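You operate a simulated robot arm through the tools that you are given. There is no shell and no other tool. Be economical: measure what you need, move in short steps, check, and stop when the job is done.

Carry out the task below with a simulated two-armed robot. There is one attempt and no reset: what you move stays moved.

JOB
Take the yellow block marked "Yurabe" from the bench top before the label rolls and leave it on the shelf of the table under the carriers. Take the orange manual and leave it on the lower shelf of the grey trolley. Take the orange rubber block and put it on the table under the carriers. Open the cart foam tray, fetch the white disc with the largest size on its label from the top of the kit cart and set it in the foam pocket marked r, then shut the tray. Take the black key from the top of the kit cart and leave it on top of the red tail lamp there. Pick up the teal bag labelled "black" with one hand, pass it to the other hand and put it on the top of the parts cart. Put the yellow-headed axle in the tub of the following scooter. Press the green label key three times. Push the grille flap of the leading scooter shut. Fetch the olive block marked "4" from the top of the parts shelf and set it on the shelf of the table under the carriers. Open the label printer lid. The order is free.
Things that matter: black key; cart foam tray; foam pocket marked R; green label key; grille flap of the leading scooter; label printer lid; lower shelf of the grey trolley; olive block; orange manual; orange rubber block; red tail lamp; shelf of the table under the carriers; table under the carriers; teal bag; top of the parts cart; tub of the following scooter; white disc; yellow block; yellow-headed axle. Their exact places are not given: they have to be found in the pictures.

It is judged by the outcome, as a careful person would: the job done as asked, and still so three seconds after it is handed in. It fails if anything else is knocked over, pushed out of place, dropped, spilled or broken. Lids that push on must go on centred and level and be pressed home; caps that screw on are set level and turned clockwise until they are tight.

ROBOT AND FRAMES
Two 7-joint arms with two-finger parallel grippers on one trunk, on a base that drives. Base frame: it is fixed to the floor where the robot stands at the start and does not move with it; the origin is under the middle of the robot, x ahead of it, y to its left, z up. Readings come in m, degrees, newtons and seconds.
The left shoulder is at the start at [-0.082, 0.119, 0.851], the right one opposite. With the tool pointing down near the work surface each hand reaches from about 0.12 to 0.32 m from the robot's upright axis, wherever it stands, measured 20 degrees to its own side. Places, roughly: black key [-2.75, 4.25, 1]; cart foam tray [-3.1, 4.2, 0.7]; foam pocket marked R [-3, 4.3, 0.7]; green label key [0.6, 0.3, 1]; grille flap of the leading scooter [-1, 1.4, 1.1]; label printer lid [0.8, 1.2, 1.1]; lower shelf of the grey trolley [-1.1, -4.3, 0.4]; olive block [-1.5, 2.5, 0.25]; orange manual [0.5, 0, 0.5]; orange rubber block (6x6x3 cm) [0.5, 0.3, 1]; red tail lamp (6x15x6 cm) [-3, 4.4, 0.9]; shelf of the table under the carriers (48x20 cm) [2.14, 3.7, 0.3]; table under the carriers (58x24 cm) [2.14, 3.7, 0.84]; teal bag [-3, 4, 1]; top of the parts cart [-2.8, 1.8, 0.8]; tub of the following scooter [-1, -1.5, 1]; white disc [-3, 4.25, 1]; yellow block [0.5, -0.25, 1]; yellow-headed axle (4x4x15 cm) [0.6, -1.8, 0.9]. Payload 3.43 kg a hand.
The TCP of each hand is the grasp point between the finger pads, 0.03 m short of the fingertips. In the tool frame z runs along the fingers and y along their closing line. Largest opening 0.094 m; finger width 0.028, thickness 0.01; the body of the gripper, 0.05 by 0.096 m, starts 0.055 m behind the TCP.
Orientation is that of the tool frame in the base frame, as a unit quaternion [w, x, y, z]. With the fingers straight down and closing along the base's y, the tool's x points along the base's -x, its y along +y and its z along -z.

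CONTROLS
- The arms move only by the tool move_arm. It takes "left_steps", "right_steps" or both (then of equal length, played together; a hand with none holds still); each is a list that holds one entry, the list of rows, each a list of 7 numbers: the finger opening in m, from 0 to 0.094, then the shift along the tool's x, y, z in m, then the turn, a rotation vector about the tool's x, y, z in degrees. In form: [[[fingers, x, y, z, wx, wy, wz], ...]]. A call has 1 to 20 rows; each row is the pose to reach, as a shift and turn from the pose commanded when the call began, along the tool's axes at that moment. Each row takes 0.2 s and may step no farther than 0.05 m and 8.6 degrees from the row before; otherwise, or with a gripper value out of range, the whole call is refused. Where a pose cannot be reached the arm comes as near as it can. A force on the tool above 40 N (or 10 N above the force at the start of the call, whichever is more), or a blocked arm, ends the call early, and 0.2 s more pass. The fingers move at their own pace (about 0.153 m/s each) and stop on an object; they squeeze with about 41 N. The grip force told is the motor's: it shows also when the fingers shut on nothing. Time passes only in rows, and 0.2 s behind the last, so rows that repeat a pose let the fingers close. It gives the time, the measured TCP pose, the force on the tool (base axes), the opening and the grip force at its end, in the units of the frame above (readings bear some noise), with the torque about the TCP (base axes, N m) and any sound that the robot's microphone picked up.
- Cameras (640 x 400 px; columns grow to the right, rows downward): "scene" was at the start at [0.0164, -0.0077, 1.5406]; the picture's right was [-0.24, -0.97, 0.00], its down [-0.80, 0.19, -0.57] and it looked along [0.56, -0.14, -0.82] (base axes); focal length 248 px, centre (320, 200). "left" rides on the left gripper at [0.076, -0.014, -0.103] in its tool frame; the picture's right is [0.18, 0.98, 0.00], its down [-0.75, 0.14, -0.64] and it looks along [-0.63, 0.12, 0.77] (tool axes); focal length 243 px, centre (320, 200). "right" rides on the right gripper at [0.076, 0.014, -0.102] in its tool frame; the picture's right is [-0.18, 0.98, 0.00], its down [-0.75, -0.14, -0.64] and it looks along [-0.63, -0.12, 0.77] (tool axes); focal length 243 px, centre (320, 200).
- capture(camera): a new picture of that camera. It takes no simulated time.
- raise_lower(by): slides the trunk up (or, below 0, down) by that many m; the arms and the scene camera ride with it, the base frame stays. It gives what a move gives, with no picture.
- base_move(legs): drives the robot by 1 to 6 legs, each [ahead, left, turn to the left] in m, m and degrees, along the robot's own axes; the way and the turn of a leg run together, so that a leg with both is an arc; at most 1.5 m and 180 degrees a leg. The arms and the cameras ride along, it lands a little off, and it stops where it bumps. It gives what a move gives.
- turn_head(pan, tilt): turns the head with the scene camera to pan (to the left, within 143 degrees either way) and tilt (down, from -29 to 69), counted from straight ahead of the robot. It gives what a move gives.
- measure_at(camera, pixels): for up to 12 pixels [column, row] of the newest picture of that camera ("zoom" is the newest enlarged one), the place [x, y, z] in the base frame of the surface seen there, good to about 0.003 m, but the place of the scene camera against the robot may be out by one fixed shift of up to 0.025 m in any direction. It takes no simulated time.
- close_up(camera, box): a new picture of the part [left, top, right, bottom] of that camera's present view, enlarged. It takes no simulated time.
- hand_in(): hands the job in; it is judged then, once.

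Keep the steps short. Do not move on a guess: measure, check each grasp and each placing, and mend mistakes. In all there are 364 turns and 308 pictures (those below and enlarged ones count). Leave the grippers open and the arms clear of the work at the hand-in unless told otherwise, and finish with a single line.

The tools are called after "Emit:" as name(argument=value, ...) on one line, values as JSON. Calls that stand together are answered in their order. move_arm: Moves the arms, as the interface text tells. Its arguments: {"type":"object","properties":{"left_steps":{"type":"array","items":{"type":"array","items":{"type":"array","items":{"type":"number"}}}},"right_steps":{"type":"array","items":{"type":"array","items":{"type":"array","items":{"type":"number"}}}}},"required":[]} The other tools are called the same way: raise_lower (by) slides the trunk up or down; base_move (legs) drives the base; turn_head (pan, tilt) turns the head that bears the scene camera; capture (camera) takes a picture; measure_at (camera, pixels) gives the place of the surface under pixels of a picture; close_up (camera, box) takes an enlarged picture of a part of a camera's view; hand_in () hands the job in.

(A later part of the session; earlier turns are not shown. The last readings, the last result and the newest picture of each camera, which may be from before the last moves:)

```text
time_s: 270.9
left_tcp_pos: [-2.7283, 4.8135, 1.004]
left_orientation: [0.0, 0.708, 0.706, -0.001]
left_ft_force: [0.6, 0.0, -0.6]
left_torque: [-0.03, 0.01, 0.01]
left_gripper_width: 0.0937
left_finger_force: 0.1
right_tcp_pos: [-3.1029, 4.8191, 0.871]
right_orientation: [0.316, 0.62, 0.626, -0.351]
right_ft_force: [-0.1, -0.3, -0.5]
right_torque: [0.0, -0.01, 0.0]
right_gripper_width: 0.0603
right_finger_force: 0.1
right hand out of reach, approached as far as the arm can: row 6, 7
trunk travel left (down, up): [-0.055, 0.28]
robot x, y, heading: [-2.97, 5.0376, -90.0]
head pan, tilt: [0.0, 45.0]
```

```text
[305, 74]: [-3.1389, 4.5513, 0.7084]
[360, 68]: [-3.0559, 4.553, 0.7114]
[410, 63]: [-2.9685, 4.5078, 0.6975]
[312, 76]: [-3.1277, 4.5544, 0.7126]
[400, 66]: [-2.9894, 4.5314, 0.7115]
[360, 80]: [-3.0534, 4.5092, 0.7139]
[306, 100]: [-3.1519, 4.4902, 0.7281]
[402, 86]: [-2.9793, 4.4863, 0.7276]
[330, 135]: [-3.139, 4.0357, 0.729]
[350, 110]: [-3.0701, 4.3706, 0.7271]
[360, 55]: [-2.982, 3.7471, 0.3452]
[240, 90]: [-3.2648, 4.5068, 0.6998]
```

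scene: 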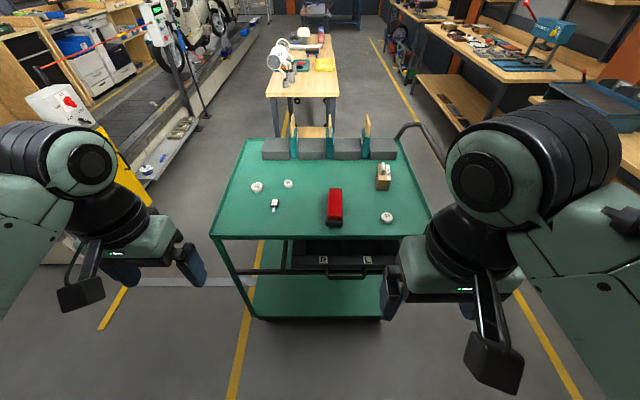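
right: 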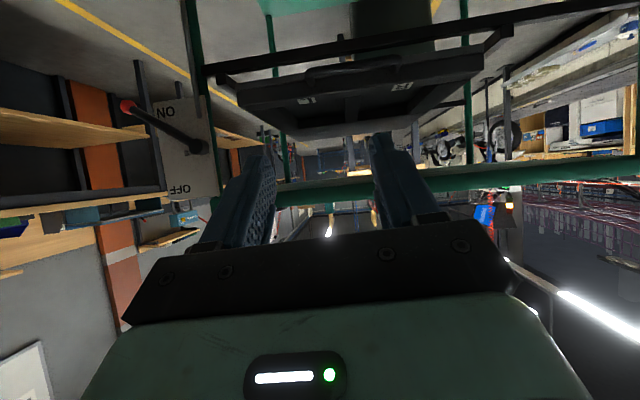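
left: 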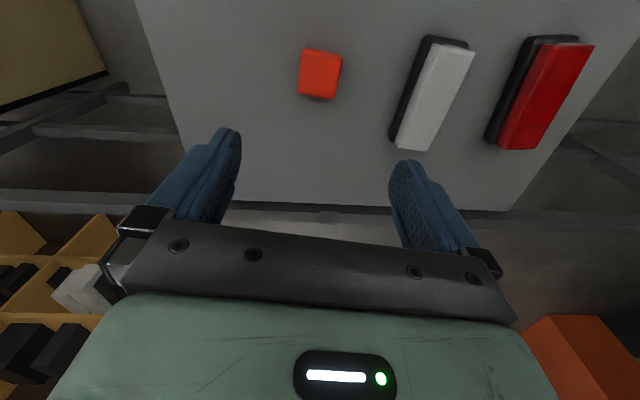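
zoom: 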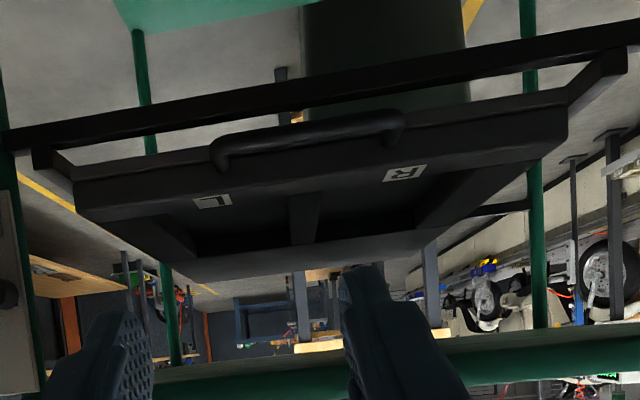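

Handle bar: x −2.99…−3.14, y 4.553, z 0.705, with a ~3 cm gap to the tray front. I roll the right hand 90° as for the printer.

Emit:
move_arm(right_steps=[[[0.03, 0, 0, 0, 0, 0, 8], [0.03, 0, 0, 0, 0, 0, 16], [0.03, 0, 0, 0, 0, 0, 24], [0.03, 0, 0, 0, 0, 0, 32], [0.03, 0, 0, 0, 0, 0, 40], [0.03, 0, 0, 0, 0, 0, 48], [0.03, 0, 0, 0, 0, 0, 56], [0.03, 0, 0, 0, 0, 0, 64], [0.03, 0, 0, 0, 0, 0, 72], [0.03, 0, 0, 0, 0, 0, 80], [0.03, 0, 0, 0, 0, 0, 88], [0.03, 0, 0, 0, 0, 0, 90]]])

Emit:
move_arm(right_steps=[[[0.03, 0, 0, 0, 7, 0, 0], [0.03, 0, 0, 0, 14, 0, 0], [0.03, 0, 0, 0, 18, 0, 0]]])

```text
time_s: 273.5
left_tcp_pos: [-2.7288, 4.8112, 1.0042]
left_orientation: [-0.001, 0.709, 0.705, -0.001]
left_ft_force: [-0.4, -0.5, 0.9]
left_torque: [0.01, -0.01, 0.02]
left_gripper_width: 0.0941
left_finger_force: 0.1
right_tcp_pos: [-3.1026, 4.8186, 0.8708]
right_orientation: [0.471, 0.882, 0.004, -0.024]
right_ft_force: [0.4, 0.9, -0.4]
right_torque: [0.0, 0.03, 0.03]
right_gripper_width: 0.0301
right_finger_force: 0.1
trunk travel left (down, up): [-0.055, 0.28]
robot x, y, heading: [-2.9715, 5.0359, -90.1]
head pan, tilt: [0.0, 45.0]
```

```text
time_s: 274.3
left_tcp_pos: [-2.7282, 4.8119, 1.0049]
left_orientation: [0.0, 0.709, 0.705, -0.001]
left_ft_force: [0.1, -0.8, -0.9]
left_torque: [-0.02, 0.0, -0.01]
left_gripper_width: 0.0939
left_finger_force: 0.0
right_tcp_pos: [-3.1033, 4.8196, 0.8708]
right_orientation: [0.327, 0.945, 0.001, -0.025]
right_ft_force: [0.7, -0.2, -0.1]
right_torque: [-0.01, -0.02, 0.01]
right_gripper_width: 0.03
right_finger_force: 0.0
trunk travel left (down, up): [-0.055, 0.28]
robot x, y, heading: [-2.9673, 5.0376, -90.1]
head pan, tilt: [0.0, 45.0]
```

Tool pitch is 52° down. I move to 8 cm before the handle and check.

Emit:
move_arm(right_steps=[[[0.032, 0.0101, 0.0223, 0.04, 0, 0, 0], [0.032, 0.0202, 0.0446, 0.08, 0, 0, 0], [0.032, 0.0303, 0.0669, 0.12, 0, 0, 0], [0.032, 0.0404, 0.0893, 0.16, 0, 0, 0], [0.032, 0.0504, 0.1116, 0.2008, 0, 0, 0]]])

Emit:
capture(camera="right")

```text
time_s: 275.3
left_tcp_pos: [-2.7279, 4.8129, 1.0041]
left_orientation: [-0.001, 0.709, 0.706, 0.0]
left_ft_force: [1.0, 0.0, -0.6]
left_torque: [-0.06, 0.0, 0.02]
left_gripper_width: 0.0941
left_finger_force: 0.1
right_tcp_pos: [-2.9888, 4.6938, 0.8462]
right_orientation: [0.363, 0.927, 0.083, 0.042]
right_ft_force: [-0.8, 0.1, 0.2]
right_torque: [0.02, 0.01, 0.02]
right_gripper_width: 0.0321
right_finger_force: 0.0
trunk travel left (down, up): [-0.055, 0.28]
robot x, y, heading: [-2.9689, 5.0351, -90.2]
head pan, tilt: [0.0, 45.0]
stopped in row 4 (right hand): the arm was blocked; the commanded pose is now the measured one
```

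```text
226 pictures are left
```

right: 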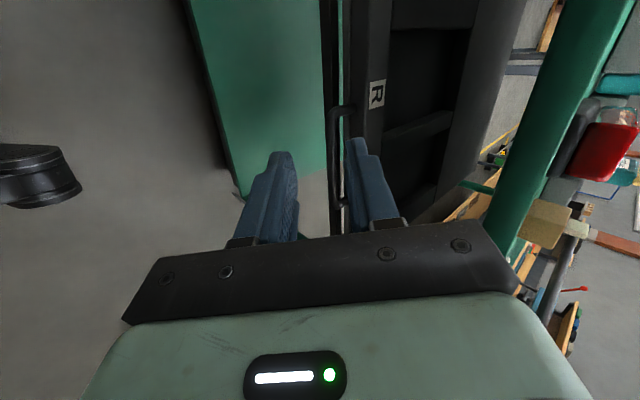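

The arm was blocked and ended askew. I look with the scene camera to see why.

Emit:
turn_head(pan=-10, tilt=60)

Emit:
capture(camera="scene")

```text
time_s: 276.1
left_tcp_pos: [-2.7287, 4.8123, 1.0042]
left_orientation: [-0.001, 0.708, 0.706, 0.0]
left_ft_force: [0.0, -0.2, -0.2]
left_torque: [-0.02, -0.02, 0.01]
left_gripper_width: 0.0941
left_finger_force: 0.0
right_tcp_pos: [-2.9901, 4.6923, 0.8478]
right_orientation: [0.362, 0.927, 0.083, 0.042]
right_ft_force: [-0.7, -0.2, 0.0]
right_torque: [-0.02, -0.01, 0.01]
right_gripper_width: 0.0321
right_finger_force: 0.1
trunk travel left (down, up): [-0.055, 0.28]
robot x, y, heading: [-2.9651, 5.0375, -90.2]
head pan, tilt: [-10.0, 60.0]
```

```text
225 pictures are left
```

scene: 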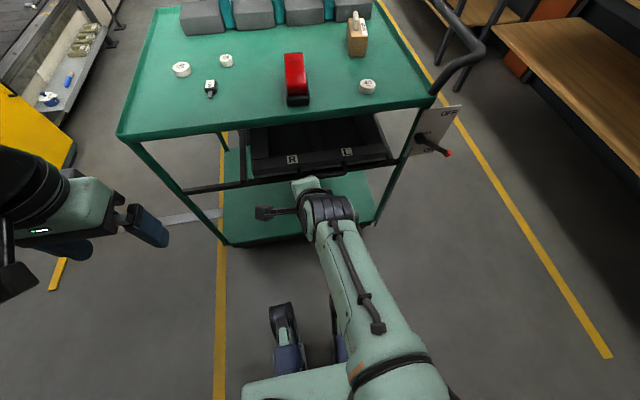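

The forearm seems to foul the robot's own base with the trunk so low. I raise the trunk by 0.2 m and pull the hand back to straighten it.

Emit:
raise_lower(by=0.2)

Emit:
capture(camera="scene")

```text
time_s: 278.2
left_tcp_pos: [-2.7271, 4.8131, 1.2035]
left_orientation: [0.0, 0.709, 0.706, -0.001]
left_ft_force: [1.3, 0.2, -0.1]
left_torque: [0.01, 0.0, -0.01]
left_gripper_width: 0.0937
left_finger_force: 0.1
right_tcp_pos: [-2.9921, 4.6927, 1.0441]
right_orientation: [0.358, 0.929, 0.079, 0.05]
right_ft_force: [0.2, 0.6, -0.3]
right_torque: [-0.01, -0.02, 0.02]
right_gripper_width: 0.032
right_finger_force: 0.0
trunk travel left (down, up): [-0.255, 0.08]
robot x, y, heading: [-2.9675, 5.0407, -89.9]
head pan, tilt: [-10.0, 60.0]
```

```text
224 pictures are left
```

scene: 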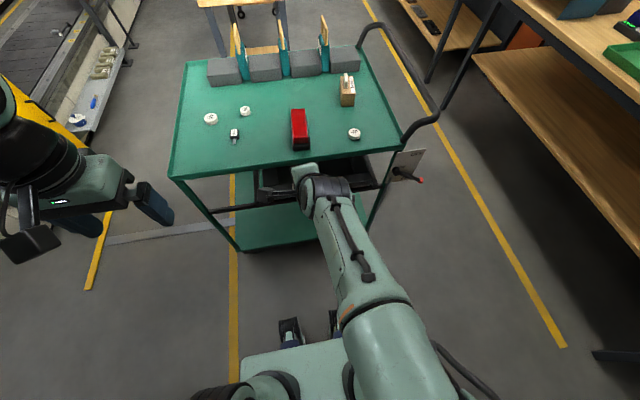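

I correct the hand's yaw by −10.5° and see whether it follows.

Emit:
move_arm(right_steps=[[[0.032, 0, 0, -0.01, -0.2, -3.6, 3.8], [0.032, 0, 0, -0.02, -0.4, -7.1, 7.7]]])

```text
time_s: 278.9
left_tcp_pos: [-2.7274, 4.812, 1.2047]
left_orientation: [0.0, 0.708, 0.706, 0.001]
left_ft_force: [0.1, -0.1, 0.1]
left_torque: [-0.01, 0.01, -0.03]
left_gripper_width: 0.0943
left_finger_force: 0.0
right_tcp_pos: [-3.0104, 4.6975, 1.0485]
right_orientation: [0.327, 0.94, -0.03, 0.091]
right_ft_force: [0.5, 0.3, 0.1]
right_torque: [0.0, -0.03, -0.01]
right_gripper_width: 0.0321
right_finger_force: 0.1
trunk travel left (down, up): [-0.255, 0.08]
robot x, y, heading: [-2.9674, 5.0371, -89.9]
head pan, tilt: [-10.0, 60.0]
stopped in row 2 (right hand): the arm was blocked; the commanded pose is now the measured one
```

A wrist joint limit, not contact. I unroll the hand and try the roll the other way.

Emit:
move_arm(right_steps=[[[0.032, 0, 0, -0.02, 0, 0, -8], [0.032, -0.01, 0, -0.03, 0, 0, -16], [0.032, -0.02, 0, -0.04, 0, 0, -24], [0.032, -0.03, 0, -0.04, 0, 0, -32], [0.032, -0.04, 0, -0.04, 0, 0, -40], [0.032, -0.05, 0, -0.04, 0, 0, -48], [0.032, -0.06, 0, -0.04, 0, 0, -56], [0.032, -0.07, 0, -0.04, 0, 0, -64], [0.032, -0.07, 0, -0.04, 0, 0, -72], [0.032, -0.07, 0, -0.04, 0, 0, -80], [0.032, -0.07, 0, -0.04, 0, 0, -88]]])

Emit:
move_arm(right_steps=[[[0.032, 0, 0, 0, 0, 0, -8], [0.032, 0, 0, 0, 0, 0, -16], [0.032, 0, 0, 0, 0, 0, -24], [0.032, 0, 0, 0, 0, 0, -32], [0.032, 0, 0, 0, 0, 0, -40], [0.032, 0, 0, 0, 0, 0, -48], [0.032, 0, 0, 0, 0, 0, -56], [0.032, 0, 0, 0, 0, 0, -64], [0.032, 0, 0, 0, 0, 0, -72], [0.032, 0, 0, 0, 0, 0, -80], [0.032, 0, 0, 0, 0, 0, -88], [0.032, 0, 0, 0, 0, 0, -92]]])

```text
time_s: 281.3
left_tcp_pos: [-2.7291, 4.8127, 1.2048]
left_orientation: [-0.001, 0.709, 0.706, -0.001]
left_ft_force: [-0.3, -0.3, -0.1]
left_torque: [-0.02, -0.04, 0.0]
left_gripper_width: 0.0939
left_finger_force: 0.0
right_tcp_pos: [-3.0855, 4.7232, 1.0672]
right_orientation: [0.298, 0.696, 0.633, -0.163]
right_ft_force: [-0.7, -0.5, -0.7]
right_torque: [0.01, -0.01, -0.01]
right_gripper_width: 0.0319
right_finger_force: 0.1
trunk travel left (down, up): [-0.255, 0.08]
robot x, y, heading: [-2.9694, 5.0368, -90.2]
head pan, tilt: [-10.0, 60.0]
```

```text
time_s: 283.9
left_tcp_pos: [-2.7296, 4.8122, 1.2036]
left_orientation: [-0.001, 0.708, 0.706, 0.0]
left_ft_force: [-0.1, -0.6, 0.3]
left_torque: [0.01, 0.01, -0.05]
left_gripper_width: 0.0941
left_finger_force: 0.1
right_tcp_pos: [-3.0861, 4.721, 1.0669]
right_orientation: [0.089, 0.029, 0.94, -0.327]
right_ft_force: [0.6, -0.4, 0.7]
right_torque: [0.02, 0.01, -0.01]
right_gripper_width: 0.0318
right_finger_force: 0.0
trunk travel left (down, up): [-0.255, 0.08]
robot x, y, heading: [-2.9702, 5.0325, -90.1]
head pan, tilt: [-10.0, 60.0]
```

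The other roll works without a limit. I level it (about 10.7° about the base y axis).

Emit:
move_arm(right_steps=[[[0.032, 0, 0, 0, 0, 4.2, -3.3], [0.032, 0, 0, 0, 0, 8.4, -6.6]]])

Emit:
capture(camera="right")

```text
time_s: 284.5
left_tcp_pos: [-2.728, 4.8119, 1.2045]
left_orientation: [0.0, 0.709, 0.706, 0.0]
left_ft_force: [-0.5, 0.3, -0.3]
left_torque: [-0.01, 0.01, -0.03]
left_gripper_width: 0.094
left_finger_force: 0.0
right_tcp_pos: [-3.0855, 4.7225, 1.0665]
right_orientation: [0.0, -0.001, 0.945, -0.328]
right_ft_force: [0.6, 0.9, -0.2]
right_torque: [0.0, -0.01, -0.01]
right_gripper_width: 0.0319
right_finger_force: 0.2
trunk travel left (down, up): [-0.255, 0.08]
robot x, y, heading: [-2.9719, 5.0388, -90.2]
head pan, tilt: [-10.0, 60.0]
```

```text
223 pictures are left
```

right: 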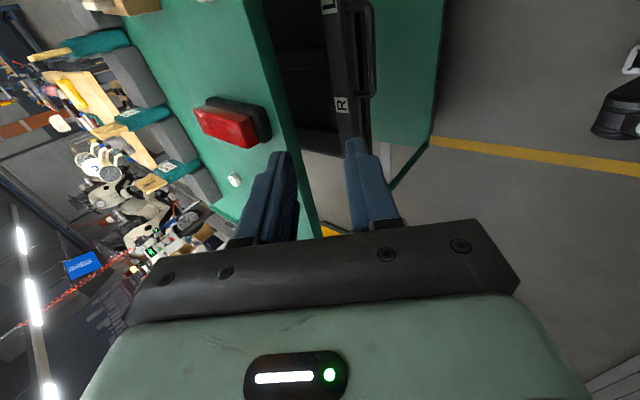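

I measure the handle from this view for accuracy.

Emit:
measure_at(camera="right", pixels=[[370, 60], [371, 80], [372, 30], [370, 93], [355, 60], [342, 104], [280, 100], [362, 60]])

Emit:
move_arm(right_steps=[[[0.032, -0.003, 0.0126, 0.0423, 0, 0, 0], [0.032, -0.006, 0.0252, 0.0845, 0, 0, 0], [0.032, -0.009, 0.0378, 0.1268, 0, 0, 0], [0.032, -0.012, 0.0503, 0.169, 0, 0, 0], [0.032, -0.015, 0.0629, 0.2113, 0, 0, 0], [0.032, -0.018, 0.0755, 0.2536, 0, 0, 0], [0.032, -0.0205, 0.0881, 0.2959, 0, 0, 0]]])

Emit:
capture(camera="right")

```text
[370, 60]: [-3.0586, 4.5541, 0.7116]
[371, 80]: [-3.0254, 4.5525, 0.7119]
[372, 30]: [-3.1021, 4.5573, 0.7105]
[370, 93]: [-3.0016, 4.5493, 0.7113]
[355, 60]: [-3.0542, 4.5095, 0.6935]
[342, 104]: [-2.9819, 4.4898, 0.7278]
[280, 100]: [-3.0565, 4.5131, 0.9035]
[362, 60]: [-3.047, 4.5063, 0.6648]
```

```text
time_s: 286.1
left_tcp_pos: [-2.7286, 4.8113, 1.2044]
left_orientation: [-0.001, 0.709, 0.706, 0.0]
left_ft_force: [-0.3, 0.1, -0.2]
left_torque: [-0.03, -0.01, 0.02]
left_gripper_width: 0.094
left_finger_force: 0.0
right_tcp_pos: [-3.0631, 4.6069, 0.7789]
right_orientation: [0.002, -0.001, 0.945, -0.328]
right_ft_force: [-0.8, -0.5, -0.4]
right_torque: [-0.03, 0.01, -0.04]
right_gripper_width: 0.0319
right_finger_force: 0.1
trunk travel left (down, up): [-0.255, 0.08]
robot x, y, heading: [-2.9686, 5.0355, -90.2]
head pan, tilt: [-10.0, 60.0]
```

```text
222 pictures are left
```

right: 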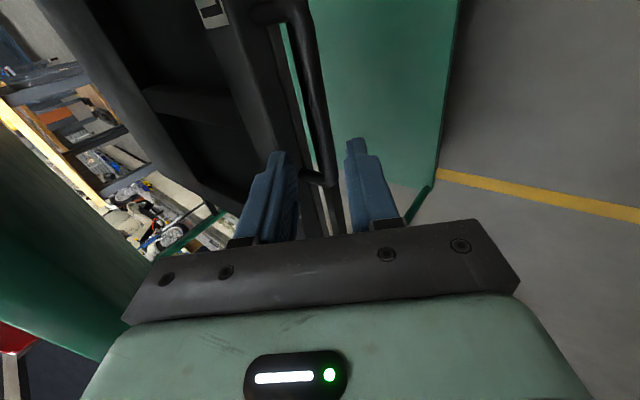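

Aligned. I advance along the axis and close on the bar.

Emit:
move_arm(right_steps=[[[0.032, 0, 0.002, 0.03, 0, 0, 0], [0.032, 0, 0.003, 0.06, 0, 0, 0], [0.032, 0, 0.003, 0.0775, 0, 0, 0], [0.0, 0, 0.003, 0.0775, 0, 0, 0], [0.0, 0, 0.003, 0.0775, 0, 0, 0]]])

Emit:
capture(camera="right")

```text
time_s: 287.3
left_tcp_pos: [-2.7288, 4.8117, 1.2054]
left_orientation: [-0.001, 0.709, 0.705, -0.001]
left_ft_force: [-0.6, 0.5, 0.3]
left_torque: [0.01, -0.01, -0.01]
left_gripper_width: 0.0941
left_finger_force: 0.0
right_tcp_pos: [-3.062, 4.5626, 0.7192]
right_orientation: [0.001, -0.001, 0.944, -0.329]
right_ft_force: [0.0, -1.8, 7.2]
right_torque: [-0.16, 0.01, -0.06]
right_gripper_width: 0.0135
right_finger_force: 44.6
trunk travel left (down, up): [-0.255, 0.08]
robot x, y, heading: [-2.9693, 5.0379, -90.1]
head pan, tilt: [-10.0, 60.0]
```

```text
221 pictures are left
```

right: 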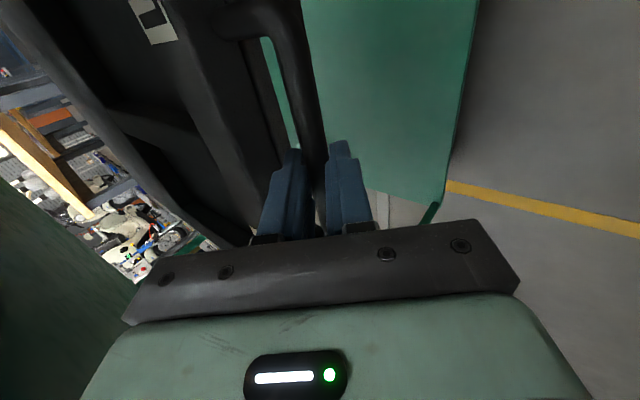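

Bar gripped (13.5 mm). I pull the tray 0.12 m toward me.

Emit:
move_arm(right_steps=[[[0.0, 0, 0.0157, -0.0124, 0, 0, 0], [0.0, 0, 0.0314, -0.0248, 0, 0, 0], [0.0, 0, 0.0471, -0.0372, 0, 0, 0], [0.0, 0, 0.0628, -0.0496, 0, 0, 0], [0.0, 0, 0.0785, -0.062, 0, 0, 0], [0.0, 0, 0.0942, -0.0744, 0, 0, 0]]])

Emit:
capture(camera="scene")

```text
time_s: 288.7
left_tcp_pos: [-2.7277, 4.8121, 1.205]
left_orientation: [-0.001, 0.709, 0.706, 0.0]
left_ft_force: [-0.3, 0.5, 0.3]
left_torque: [0.0, 0.02, 0.03]
left_gripper_width: 0.094
left_finger_force: 0.0
right_tcp_pos: [-3.0622, 4.6837, 0.7179]
right_orientation: [0.003, -0.002, 0.944, -0.329]
right_ft_force: [7.2, 0.3, 12.2]
right_torque: [-0.13, 0.43, -0.44]
right_gripper_width: 0.0136
right_finger_force: 45.0
trunk travel left (down, up): [-0.255, 0.08]
robot x, y, heading: [-2.9681, 5.0328, -90.0]
head pan, tilt: [-10.0, 60.0]
```

```text
220 pictures are left
```

scene: 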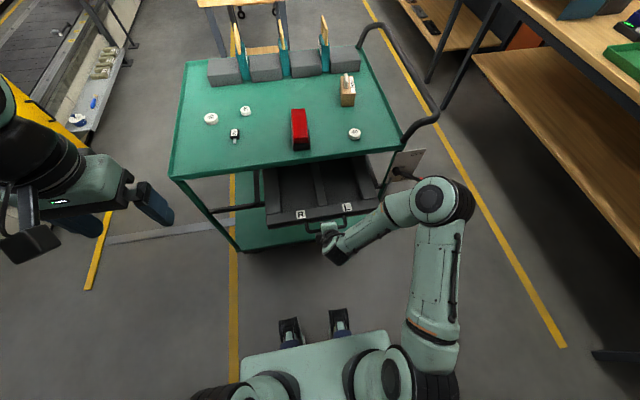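

The tray slides out. I pull another 0.09 m, then look.

Emit:
move_arm(right_steps=[[[0.0, 0, 0.0157, -0.0124, 0, 0, 0], [0.0, 0, 0.0314, -0.0248, 0, 0, 0], [0.0, 0, 0.0471, -0.0372, 0, 0, 0], [0.0, 0, 0.0628, -0.0496, 0, 0, 0], [0.0, 0, 0.0707, -0.0558, 0, 0, 0]]])

Emit:
close_up(camera="scene", box=[160, 60, 460, 260])

```text
time_s: 289.9
left_tcp_pos: [-2.7287, 4.8127, 1.2043]
left_orientation: [0.0, 0.708, 0.706, 0.0]
left_ft_force: [0.2, -0.4, -0.6]
left_torque: [-0.01, -0.04, 0.0]
left_gripper_width: 0.094
left_finger_force: 0.0
right_tcp_pos: [-3.0618, 4.7643, 0.7178]
right_orientation: [0.0, -0.001, 0.942, -0.335]
right_ft_force: [-2.0, 1.5, 10.9]
right_torque: [-0.07, -0.08, 0.02]
right_gripper_width: 0.0134
right_finger_force: 45.6
right hand out of reach, approached as far as the arm can: row 5
trunk travel left (down, up): [-0.255, 0.08]
robot x, y, heading: [-2.9691, 5.0351, -90.3]
head pan, tilt: [-10.0, 60.0]
stopped in row 5 (right hand): the force on the tool passed its limit at 43 N (the readings are from after the stop); the commanded pose is now the measured one
```

```text
2.00 times, centred on (310, 160) of scene
```

zoom: 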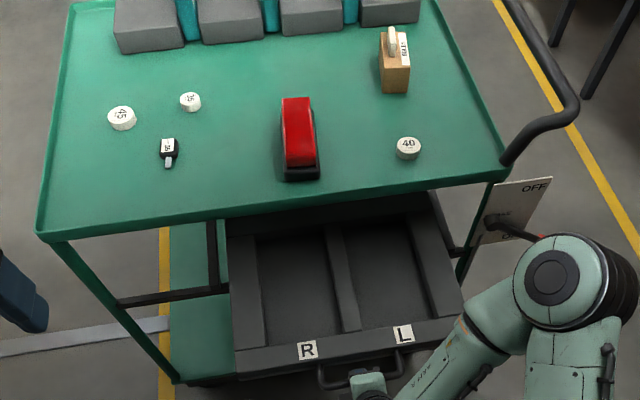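

The tray is out 0.2 m with the R pocket on the left. I release the handle and withdraw, then straighten the hand.

Emit:
move_arm(right_steps=[[[0.035, 0, 0, 0, 0, 0, 0], [0.035, 0, 0, 0, 0, 0, 0], [0.035, 0, 0, -0.04, 0, 0, 0], [0.035, 0, 0, -0.08, 0, 0, 0], [0.035, -0.01, 0, -0.12, 0, 0, 0], [0.035, -0.01, -0.03, -0.16, 0, 0, 0], [0.035, -0.01, -0.06, -0.2, 0, 0, 0], [0.035, -0.01, -0.09, -0.24, 0, 0, 0]]])

Emit:
move_arm(right_steps=[[[0.035, 0, 0, 0, 0, 0, 8], [0.035, 0, 0, 0, 0, 0, 16], [0.035, 0, 0, 0, 0, 0, 24], [0.035, 0, 0, 0, 0, 0, 32], [0.035, 0, 0, 0, 0, 0, 40], [0.035, 0, 0, 0, 0, 0, 48], [0.035, 0, 0, 0, 0, 0, 56], [0.035, 0, 0, 0, 0, 0, 64], [0.035, 0, 0, 0, 0, 0, 72], [0.035, 0, 0, 0, 0, 0, 80], [0.035, 0, 0, 0, 0, 0, 88], [0.035, 0, 0, 0, 0, 0, 90]]])

Emit:
move_arm(right_steps=[[[0.06, 0, 0, 0, 0, 8, 0], [0.06, 0, 0, 0, 0, 16, 0], [0.06, 0, 0, 0, 0, 24, 0], [0.06, 0, 0, 0, 0, 32, 0], [0.06, 0, 0, 0, 0, 38.7, 0]]])

```text
time_s: 291.7
left_tcp_pos: [-2.7287, 4.8143, 1.2048]
left_orientation: [0.001, 0.709, 0.706, 0.0]
left_ft_force: [0.3, 0.6, 0.2]
left_torque: [-0.06, -0.02, 0.01]
left_gripper_width: 0.0938
left_finger_force: 0.0
right_tcp_pos: [-3.0373, 4.8262, 0.9818]
right_orientation: [0.001, -0.001, 0.943, -0.334]
right_ft_force: [-0.2, 0.4, 0.0]
right_torque: [-0.05, 0.02, 0.03]
right_gripper_width: 0.0352
right_finger_force: 0.2
right hand out of reach, approached as far as the arm can: row 3, 4, 5, 6, 7, 8
trunk travel left (down, up): [-0.255, 0.08]
robot x, y, heading: [-2.9674, 5.0372, -90.2]
head pan, tilt: [-10.0, 60.0]
```

```text
time_s: 294.3
left_tcp_pos: [-2.7279, 4.8125, 1.204]
left_orientation: [-0.001, 0.708, 0.706, 0.0]
left_ft_force: [-0.2, 0.1, 0.6]
left_torque: [-0.01, -0.04, 0.02]
left_gripper_width: 0.0939
left_finger_force: 0.0
right_tcp_pos: [-3.0373, 4.8227, 0.982]
right_orientation: [0.237, 0.666, 0.666, -0.237]
right_ft_force: [-0.4, 1.0, -0.1]
right_torque: [-0.03, -0.01, -0.01]
right_gripper_width: 0.0349
right_finger_force: 0.1
trunk travel left (down, up): [-0.255, 0.08]
robot x, y, heading: [-2.969, 5.039, -90.1]
head pan, tilt: [-10.0, 60.0]
```

```text
time_s: 295.5
left_tcp_pos: [-2.7273, 4.8106, 1.2042]
left_orientation: [-0.001, 0.709, 0.705, 0.0]
left_ft_force: [0.7, 1.1, -0.1]
left_torque: [0.01, -0.02, -0.01]
left_gripper_width: 0.0942
left_finger_force: 0.1
right_tcp_pos: [-3.0386, 4.8257, 0.983]
right_orientation: [0.001, 0.707, 0.707, -0.001]
right_ft_force: [-0.1, -0.7, -0.6]
right_torque: [0.0, -0.01, -0.01]
right_gripper_width: 0.0601
right_finger_force: 0.0
trunk travel left (down, up): [-0.255, 0.08]
robot x, y, heading: [-2.9701, 5.0369, -89.8]
head pan, tilt: [-10.0, 60.0]
```

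Both hands point down. I raise the right hand, move the base east of the tray and close to the cart.

Emit:
move_arm(right_steps=[[[0.09, 0, 0, -0.045, 0, 0, 0], [0.09, 0, 0, -0.09, 0, 0, 0], [0.09, 0, 0, -0.135, 0, 0, 0], [0.09, 0, 0, -0.18, 0, 0, 0]]])

Emit:
base_move(legs=[[0, 0.37, 0], [0.24, 0, 0]])

Emit:
capture(camera="right")

Emit:
capture(camera="scene")

```text
time_s: 296.5
left_tcp_pos: [-2.7285, 4.8111, 1.2043]
left_orientation: [-0.001, 0.708, 0.706, 0.0]
left_ft_force: [-0.3, -0.9, 0.8]
left_torque: [0.02, 0.0, -0.02]
left_gripper_width: 0.0941
left_finger_force: 0.0
right_tcp_pos: [-3.0374, 4.8252, 1.163]
right_orientation: [0.001, 0.706, 0.708, -0.001]
right_ft_force: [0.2, -0.8, -0.1]
right_torque: [0.0, -0.02, 0.02]
right_gripper_width: 0.0895
right_finger_force: 0.0
trunk travel left (down, up): [-0.255, 0.08]
robot x, y, heading: [-2.9671, 5.0368, -90.0]
head pan, tilt: [-10.0, 60.0]
```

```text
time_s: 301.7
left_tcp_pos: [-2.3622, 4.5706, 1.2048]
left_orientation: [-0.001, 0.71, 0.704, 0.0]
left_ft_force: [0.2, -0.6, 0.2]
left_torque: [0.0, 0.02, 0.04]
left_gripper_width: 0.0941
left_finger_force: 0.1
right_tcp_pos: [-2.6723, 4.5848, 1.1623]
right_orientation: [0.002, 0.707, 0.707, -0.002]
right_ft_force: [-0.1, -0.4, 1.6]
right_torque: [0.01, 0.03, 0.01]
right_gripper_width: 0.0898
right_finger_force: 0.0
trunk travel left (down, up): [-0.255, 0.08]
robot x, y, heading: [-2.6016, 4.8001, -90.2]
head pan, tilt: [-10.0, 60.0]
```

```text
218 pictures are left
```

right: 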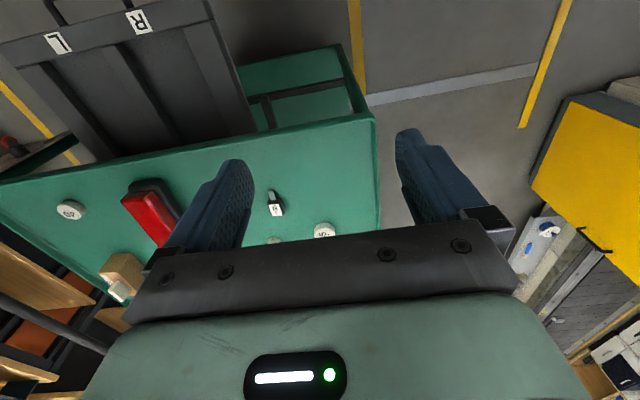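

```text
217 pictures are left
```

scene: 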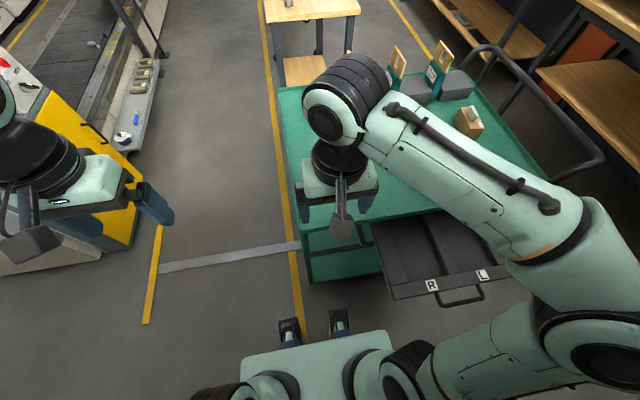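

I measure disc 45, the key, the lamp, and the R pocket from the right hand camera.

Emit:
measure_at(camera="right", pixels=[[324, 230], [275, 210], [273, 195], [152, 215], [180, 205], [330, 160], [155, 100], [185, 140], [110, 60], [200, 30], [120, 130], [135, 22]])

Emit:
close_up(camera="right", box=[80, 0, 280, 160])

```text
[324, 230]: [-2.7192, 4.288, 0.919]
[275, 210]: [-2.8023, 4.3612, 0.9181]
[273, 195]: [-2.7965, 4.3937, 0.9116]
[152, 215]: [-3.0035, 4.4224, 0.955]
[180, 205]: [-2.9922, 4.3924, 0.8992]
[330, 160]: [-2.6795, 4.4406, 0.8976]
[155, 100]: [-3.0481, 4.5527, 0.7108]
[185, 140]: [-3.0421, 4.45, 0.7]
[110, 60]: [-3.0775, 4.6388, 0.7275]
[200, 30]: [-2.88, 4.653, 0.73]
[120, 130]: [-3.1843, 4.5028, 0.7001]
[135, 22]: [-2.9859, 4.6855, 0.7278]
```

```text
2.50 times, centred on (180, 80) of right
```

zoom: 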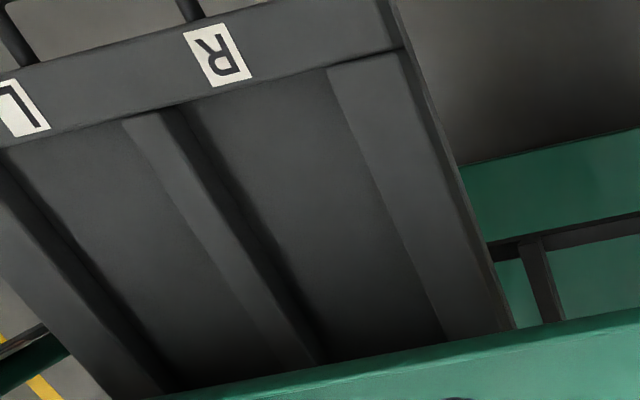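

Emit:
measure_at(camera="right", pixels=[[188, 68], [165, 50], [205, 45], [175, 75], [210, 80], [225, 100], [190, 100], [210, 30], [240, 90], [148, 60], [160, 42]])

```text
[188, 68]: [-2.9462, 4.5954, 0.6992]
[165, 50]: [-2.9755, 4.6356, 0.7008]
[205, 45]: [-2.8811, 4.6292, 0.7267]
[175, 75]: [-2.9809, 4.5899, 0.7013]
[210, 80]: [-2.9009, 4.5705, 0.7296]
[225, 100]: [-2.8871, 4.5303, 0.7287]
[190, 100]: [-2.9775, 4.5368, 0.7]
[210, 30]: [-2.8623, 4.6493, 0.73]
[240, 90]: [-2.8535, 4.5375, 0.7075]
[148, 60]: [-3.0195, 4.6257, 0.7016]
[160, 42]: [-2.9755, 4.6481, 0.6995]
```

The R pocket floor is z 0.70, x −2.91…−3.03, y up to 4.66. I move the right hand above disc 45.

Emit:
move_arm(right_steps=[[[0.09, -0.04, -0.007, 0.01, 0, 0, 0], [0.09, -0.08, -0.014, 0.03, 0, 0, 0], [0.09, -0.12, -0.021, 0.05, 0, 0, 0], [0.09, -0.16, -0.028, 0.07, 0, 0, 0], [0.09, -0.2, -0.035, 0.09, 0, 0, 0], [0.09, -0.24, -0.042, 0.11, 0, 0, 0], [0.09, -0.27, -0.048, 0.14, 0, 0, 0]]])

Emit:
capture(camera="right")

```text
time_s: 303.3
left_tcp_pos: [-2.3622, 4.5693, 1.2041]
left_orientation: [-0.001, 0.71, 0.705, -0.001]
left_ft_force: [0.2, -0.6, -0.5]
left_torque: [0.02, 0.0, 0.02]
left_gripper_width: 0.0937
left_finger_force: 0.1
right_tcp_pos: [-2.7207, 4.3122, 1.0246]
right_orientation: [0.002, 0.708, 0.706, -0.001]
right_ft_force: [-0.7, 0.5, 0.2]
right_torque: [0.0, 0.01, 0.0]
right_gripper_width: 0.0901
right_finger_force: 0.0
trunk travel left (down, up): [-0.255, 0.08]
robot x, y, heading: [-2.6036, 4.7949, -90.5]
head pan, tilt: [-10.0, 60.0]
```

```text
215 pictures are left
```

right: 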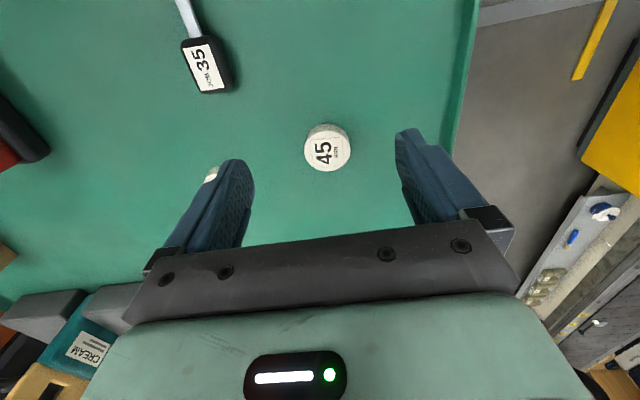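

Emit:
measure_at(camera="right", pixels=[[327, 150], [308, 150], [348, 150], [327, 133], [327, 170], [205, 65], [190, 15], [212, 92], [232, 60]])

```text
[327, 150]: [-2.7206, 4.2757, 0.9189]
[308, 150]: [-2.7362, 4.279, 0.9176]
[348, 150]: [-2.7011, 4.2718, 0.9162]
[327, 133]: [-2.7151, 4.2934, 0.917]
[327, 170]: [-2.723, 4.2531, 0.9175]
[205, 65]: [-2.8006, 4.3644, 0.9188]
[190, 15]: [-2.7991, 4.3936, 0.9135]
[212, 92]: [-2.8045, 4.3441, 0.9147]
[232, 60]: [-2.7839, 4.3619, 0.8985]
```

Disc centre is (-2.719, 4.274). I go down and grip it.

Emit:
move_arm(right_steps=[[[0.08, -0.02, 0.002, 0.03, 0, 0, 0], [0.08, -0.038, 0.002, 0.06, 0, 0, 0], [0.08, -0.038, 0.002, 0.09, 0, 0, 0], [0.03, -0.038, 0.002, 0.09, 0, 0, 0], [0.03, -0.038, 0.002, 0.09, 0, 0, 0], [0.03, -0.038, 0.002, 0.05, 0, 0, 0], [0.03, -0.038, 0.002, 0.01, 0, 0, 0]]])

Emit:
capture(camera="right")

```text
time_s: 304.9
left_tcp_pos: [-2.3636, 4.5697, 1.205]
left_orientation: [0.0, 0.709, 0.705, -0.001]
left_ft_force: [0.2, -0.2, 0.3]
left_torque: [-0.03, -0.01, -0.01]
left_gripper_width: 0.094
left_finger_force: 0.0
right_tcp_pos: [-2.7202, 4.2894, 1.0104]
right_orientation: [0.003, 0.709, 0.705, -0.003]
right_ft_force: [0.1, 0.0, 0.5]
right_torque: [-0.05, -0.02, 0.03]
right_gripper_width: 0.0425
right_finger_force: 41.1
right hand out of reach, approached as far as the arm can: row 7
trunk travel left (down, up): [-0.255, 0.08]
robot x, y, heading: [-2.6025, 4.7959, -90.4]
head pan, tilt: [-10.0, 60.0]
```

```text
214 pictures are left
```

right: 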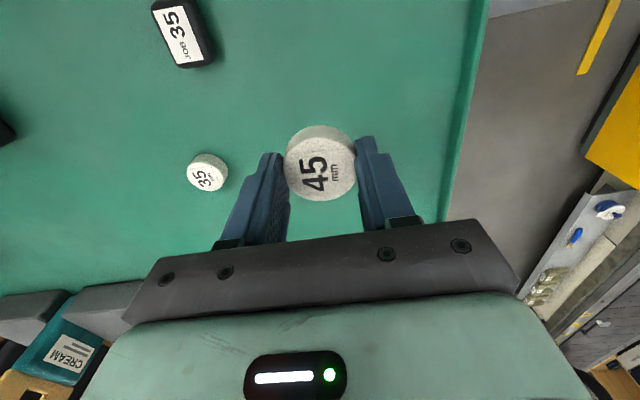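

Disc 45 is gripped. I carry it back over the cart edge and across to above the R pocket.

Emit:
move_arm(right_steps=[[[0.03, 0.045, 0, -0.015, 0, 0, 0], [0.03, 0.09, 0, -0.03, 0, 0, 0], [0.03, 0.135, 0, -0.04, 0, 0, 0], [0.03, 0.18, 0, -0.05, 0, 0, 0], [0.03, 0.225, 0, -0.05, 0, 0, 0], [0.03, 0.27, 0, -0.05, 0, 0, 0], [0.03, 0.315, 0, -0.05, 0, 0, 0], [0.03, 0.315, -0.045, -0.04, 0, 0, 0], [0.03, 0.315, -0.09, -0.03, 0, 0, 0], [0.03, 0.315, -0.135, -0.02, 0, 0, 0], [0.03, 0.315, -0.18, -0.01, 0, 0, 0], [0.03, 0.315, -0.22, 0, 0, 0, 0], [0.03, 0.315, -0.245, 0.02, 0, 0, 0]]])

Emit:
capture(camera="right")

```text
time_s: 307.7
left_tcp_pos: [-2.3636, 4.5696, 1.204]
left_orientation: [0.0, 0.71, 0.704, 0.0]
left_ft_force: [0.2, 0.6, -0.1]
left_torque: [-0.01, 0.0, 0.01]
left_gripper_width: 0.0941
left_finger_force: 0.0
right_tcp_pos: [-2.9665, 4.603, 0.9874]
right_orientation: [0.001, 0.708, 0.706, -0.001]
right_ft_force: [1.0, 0.1, 0.0]
right_torque: [0.03, 0.05, -0.02]
right_gripper_width: 0.0427
right_finger_force: 41.6
right hand out of reach, approached as far as the arm can: row 1, 2, 3, 4, 5, 6
trunk travel left (down, up): [-0.255, 0.08]
robot x, y, heading: [-2.6013, 4.7939, -90.5]
head pan, tilt: [-10.0, 60.0]
```

```text
213 pictures are left
```

right: 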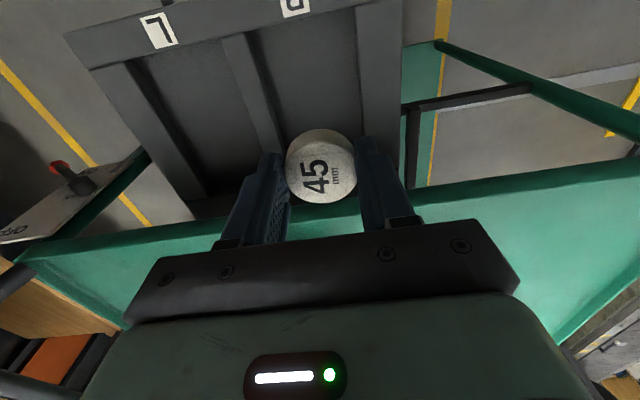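

Emit:
measure_at(camera="right", pixels=[[320, 80], [268, 80], [360, 60], [385, 60], [300, 30], [250, 60], [340, 30], [375, 110], [225, 200], [275, 110]])

```text
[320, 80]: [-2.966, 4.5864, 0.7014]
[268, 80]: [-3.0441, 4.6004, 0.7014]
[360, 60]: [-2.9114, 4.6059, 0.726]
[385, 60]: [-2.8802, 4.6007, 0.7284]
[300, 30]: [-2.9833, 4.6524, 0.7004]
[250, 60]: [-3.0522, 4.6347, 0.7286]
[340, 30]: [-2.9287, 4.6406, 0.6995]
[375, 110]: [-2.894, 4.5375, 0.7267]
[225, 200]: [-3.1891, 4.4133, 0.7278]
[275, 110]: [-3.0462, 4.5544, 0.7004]
```

Pocket spans x −2.915…−3.047. I centre at −2.98 and lower the disc into it.

Emit:
move_arm(right_steps=[[[0.03, 0, -0.0135, 0.045, 0, 0, 0], [0.03, 0, -0.0135, 0.09, 0, 0, 0], [0.03, 0, -0.0135, 0.135, 0, 0, 0], [0.03, 0, -0.0135, 0.18, 0, 0, 0], [0.03, 0, -0.0135, 0.22, 0, 0, 0], [0.03, 0, -0.0135, 0.235, 0, 0, 0], [0.03, 0, -0.0135, 0.249, 0, 0, 0]]])

Emit:
capture(camera="right")

```text
time_s: 309.3
left_tcp_pos: [-2.3635, 4.571, 1.2042]
left_orientation: [0.0, 0.71, 0.704, 0.0]
left_ft_force: [-0.9, 0.4, 0.4]
left_torque: [-0.01, 0.04, 0.01]
left_gripper_width: 0.094
left_finger_force: 0.1
right_tcp_pos: [-2.9793, 4.6048, 0.7396]
right_orientation: [0.002, 0.708, 0.706, -0.002]
right_ft_force: [0.2, 1.1, -0.8]
right_torque: [0.03, 0.0, 0.01]
right_gripper_width: 0.0425
right_finger_force: 41.1
trunk travel left (down, up): [-0.255, 0.08]
robot x, y, heading: [-2.5981, 4.7997, -90.4]
head pan, tilt: [-10.0, 60.0]
```

```text
212 pictures are left
```

right: 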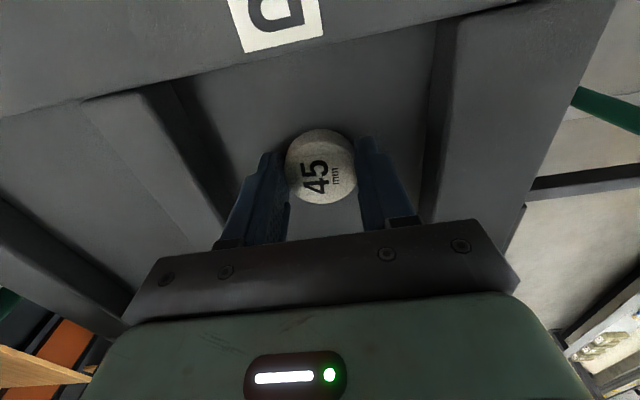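

The disc is at the floor. I lower 3 mm, open moderately, rise, and look.

Emit:
move_arm(right_steps=[[[0.03, 0, 0, 0.003, 0, 0, 0], [0.065, 0, 0, 0.003, 0, 0, 0], [0.065, 0, 0, 0.003, 0, 0, 0], [0.065, 0, 0, -0.04, 0, 0, 0], [0.065, 0, 0, -0.085, 0, 0, 0], [0.065, 0, 0, -0.13, 0, 0, 0], [0.065, 0, 0, -0.175, 0, 0, 0], [0.065, 0, 0, -0.22, 0, 0, 0], [0.065, 0, 0, -0.265, 0, 0, 0], [0.065, 0, 0, -0.31, 0, 0, 0]]])

Emit:
capture(camera="right")

```text
time_s: 311.5
left_tcp_pos: [-2.3632, 4.5715, 1.2048]
left_orientation: [0.0, 0.71, 0.704, 0.0]
left_ft_force: [-0.2, 0.1, -0.1]
left_torque: [0.01, 0.03, -0.01]
left_gripper_width: 0.0941
left_finger_force: 0.0
right_tcp_pos: [-2.9795, 4.6055, 1.0497]
right_orientation: [0.001, 0.708, 0.706, -0.001]
right_ft_force: [0.4, 0.7, -0.8]
right_torque: [0.02, 0.0, 0.0]
right_gripper_width: 0.0651
right_finger_force: 0.1
trunk travel left (down, up): [-0.255, 0.08]
robot x, y, heading: [-2.597, 4.7985, -90.7]
head pan, tilt: [-10.0, 60.0]
```

```text
211 pictures are left
```

right: 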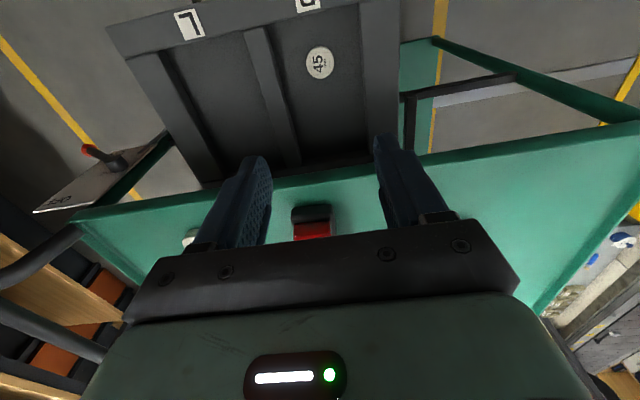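

The disc sits in the R pocket. Next the key: I move the right hand above it at about (-2.803, 4.38).

Emit:
move_arm(right_steps=[[[0.08, -0.034, 0.03, 0, 0, 0, 0], [0.08, -0.068, 0.059, 0, 0, 0, 0], [0.08, -0.102, 0.088, 0, 0, 0, 0], [0.08, -0.136, 0.118, 0, 0, 0, 0], [0.08, -0.17, 0.147, 0.01, 0, 0, 0], [0.08, -0.205, 0.1765, 0.02, 0, 0, 0]]])

Emit:
capture(camera="right")

```text
time_s: 312.9
left_tcp_pos: [-2.3614, 4.5698, 1.2034]
left_orientation: [-0.001, 0.71, 0.704, 0.0]
left_ft_force: [-0.1, -0.5, 0.4]
left_torque: [-0.01, 0.01, 0.01]
left_gripper_width: 0.0942
left_finger_force: 0.1
right_tcp_pos: [-2.8033, 4.3988, 1.0301]
right_orientation: [0.003, 0.709, 0.705, -0.001]
right_ft_force: [0.3, 0.0, 0.5]
right_torque: [-0.01, 0.0, 0.0]
right_gripper_width: 0.0801
right_finger_force: 0.2
trunk travel left (down, up): [-0.255, 0.08]
robot x, y, heading: [-2.5999, 4.7983, -90.6]
head pan, tilt: [-10.0, 60.0]
```

```text
210 pictures are left
```

right: 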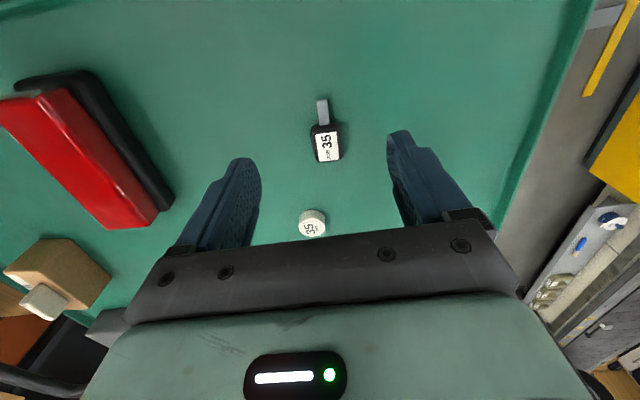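

Emit:
measure_at(camera="right", pixels=[[327, 145], [312, 128], [341, 155], [318, 160], [322, 112], [312, 225], [40, 95], [110, 225], [150, 205], [75, 150], [12, 88], [160, 200]])

```text
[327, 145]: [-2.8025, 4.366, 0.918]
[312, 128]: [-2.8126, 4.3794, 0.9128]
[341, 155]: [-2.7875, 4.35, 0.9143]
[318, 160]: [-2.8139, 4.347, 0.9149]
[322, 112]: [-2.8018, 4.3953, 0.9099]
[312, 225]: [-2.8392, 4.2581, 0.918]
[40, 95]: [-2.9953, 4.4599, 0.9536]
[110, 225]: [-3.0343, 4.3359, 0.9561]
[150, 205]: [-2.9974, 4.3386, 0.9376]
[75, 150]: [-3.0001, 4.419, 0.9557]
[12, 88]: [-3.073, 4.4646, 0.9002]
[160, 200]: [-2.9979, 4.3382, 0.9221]
```

Key body centre (-2.801, 4.364), top 0.918; lamp top about (-3.02, 4.40), z 0.956. I grip the key.

Emit:
move_arm(right_steps=[[[0.07, -0.0348, 0.0023, 0.03, 0, 0, 0], [0.07, -0.0348, 0.0023, 0.065, 0, 0, 0], [0.07, -0.0348, 0.0023, 0.096, 0, 0, 0], [0.015, -0.0348, 0.0023, 0.096, 0, 0, 0], [0.015, -0.0348, 0.0023, 0.096, 0, 0, 0], [0.015, -0.0348, 0.0023, 0.096, 0, 0, 0], [0.015, -0.0348, 0.0023, 0.05, 0, 0, 0], [0.015, -0.02, 0.0023, 0.01, 0, 0, 0], [0.015, 0, 0.0, -0.02, 0, 0, 0]]])

Emit:
capture(camera="right")

```text
time_s: 314.9
left_tcp_pos: [-2.363, 4.5713, 1.2051]
left_orientation: [-0.001, 0.71, 0.704, 0.0]
left_ft_force: [-0.6, 0.1, 0.1]
left_torque: [-0.03, 0.02, 0.0]
left_gripper_width: 0.0942
left_finger_force: 0.0
right_tcp_pos: [-2.8016, 4.3994, 1.0501]
right_orientation: [0.002, 0.708, 0.706, -0.001]
right_ft_force: [0.4, 0.3, -0.3]
right_torque: [0.02, -0.01, -0.02]
right_gripper_width: 0.0287
right_finger_force: 40.9
trunk travel left (down, up): [-0.255, 0.08]
robot x, y, heading: [-2.6009, 4.7961, -90.3]
head pan, tilt: [-10.0, 60.0]
```

```text
209 pictures are left
```

right: 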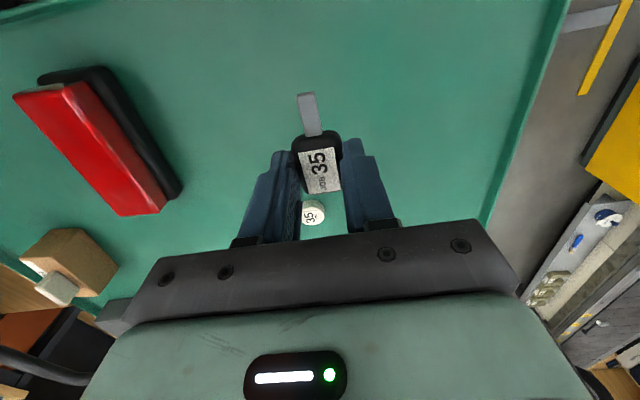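

The key is held. I measure the lamp top corners now fully visible.

Emit:
measure_at(camera="right", pixels=[[20, 102], [72, 90], [120, 208], [158, 200], [90, 150], [140, 195], [55, 105]])

```text
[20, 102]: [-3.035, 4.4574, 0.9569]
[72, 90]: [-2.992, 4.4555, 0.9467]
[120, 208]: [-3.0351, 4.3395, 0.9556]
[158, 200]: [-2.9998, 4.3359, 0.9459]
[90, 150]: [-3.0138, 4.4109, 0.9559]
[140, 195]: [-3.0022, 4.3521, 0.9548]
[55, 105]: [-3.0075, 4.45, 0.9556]
```

Lamp top centre is (-3.018, 4.40). I carry the key over it and lower.

Emit:
move_arm(right_steps=[[[0.015, -0.002, -0.044, -0.01, 0, 0, 0], [0.015, -0.004, -0.088, -0.01, 0, 0, 0], [0.015, -0.006, -0.132, -0.01, 0, 0, 0], [0.015, -0.008, -0.176, -0.01, 0, 0, 0], [0.015, -0.0094, -0.2164, -0.01, 0, 0, 0], [0.015, -0.0094, -0.2164, 0.03, 0, 0, 0], [0.015, -0.0094, -0.2164, 0.05, 0, 0, 0]]])

Emit:
capture(camera="right")

```text
time_s: 316.5
left_tcp_pos: [-2.3625, 4.5706, 1.2034]
left_orientation: [0.0, 0.71, 0.704, 0.0]
left_ft_force: [-0.1, -0.8, 0.1]
left_torque: [-0.02, 0.03, -0.03]
left_gripper_width: 0.0941
left_finger_force: 0.0
right_tcp_pos: [-3.0204, 4.3917, 0.9993]
right_orientation: [0.002, 0.709, 0.705, -0.002]
right_ft_force: [-0.2, -1.1, -0.6]
right_torque: [-0.03, 0.03, -0.01]
right_gripper_width: 0.0285
right_finger_force: 41.1
trunk travel left (down, up): [-0.255, 0.08]
robot x, y, heading: [-2.5999, 4.7965, -90.2]
head pan, tilt: [-10.0, 60.0]
```

```text
208 pictures are left
```

right: 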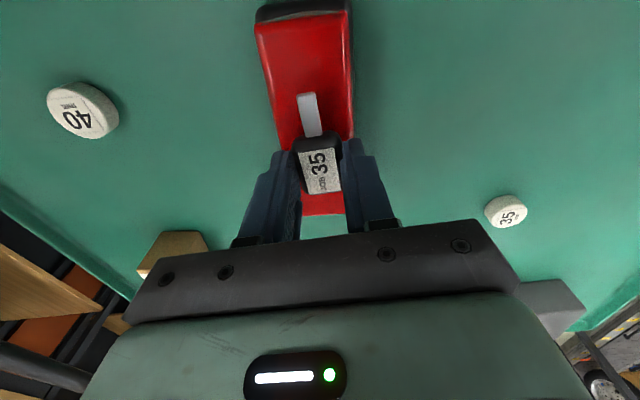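

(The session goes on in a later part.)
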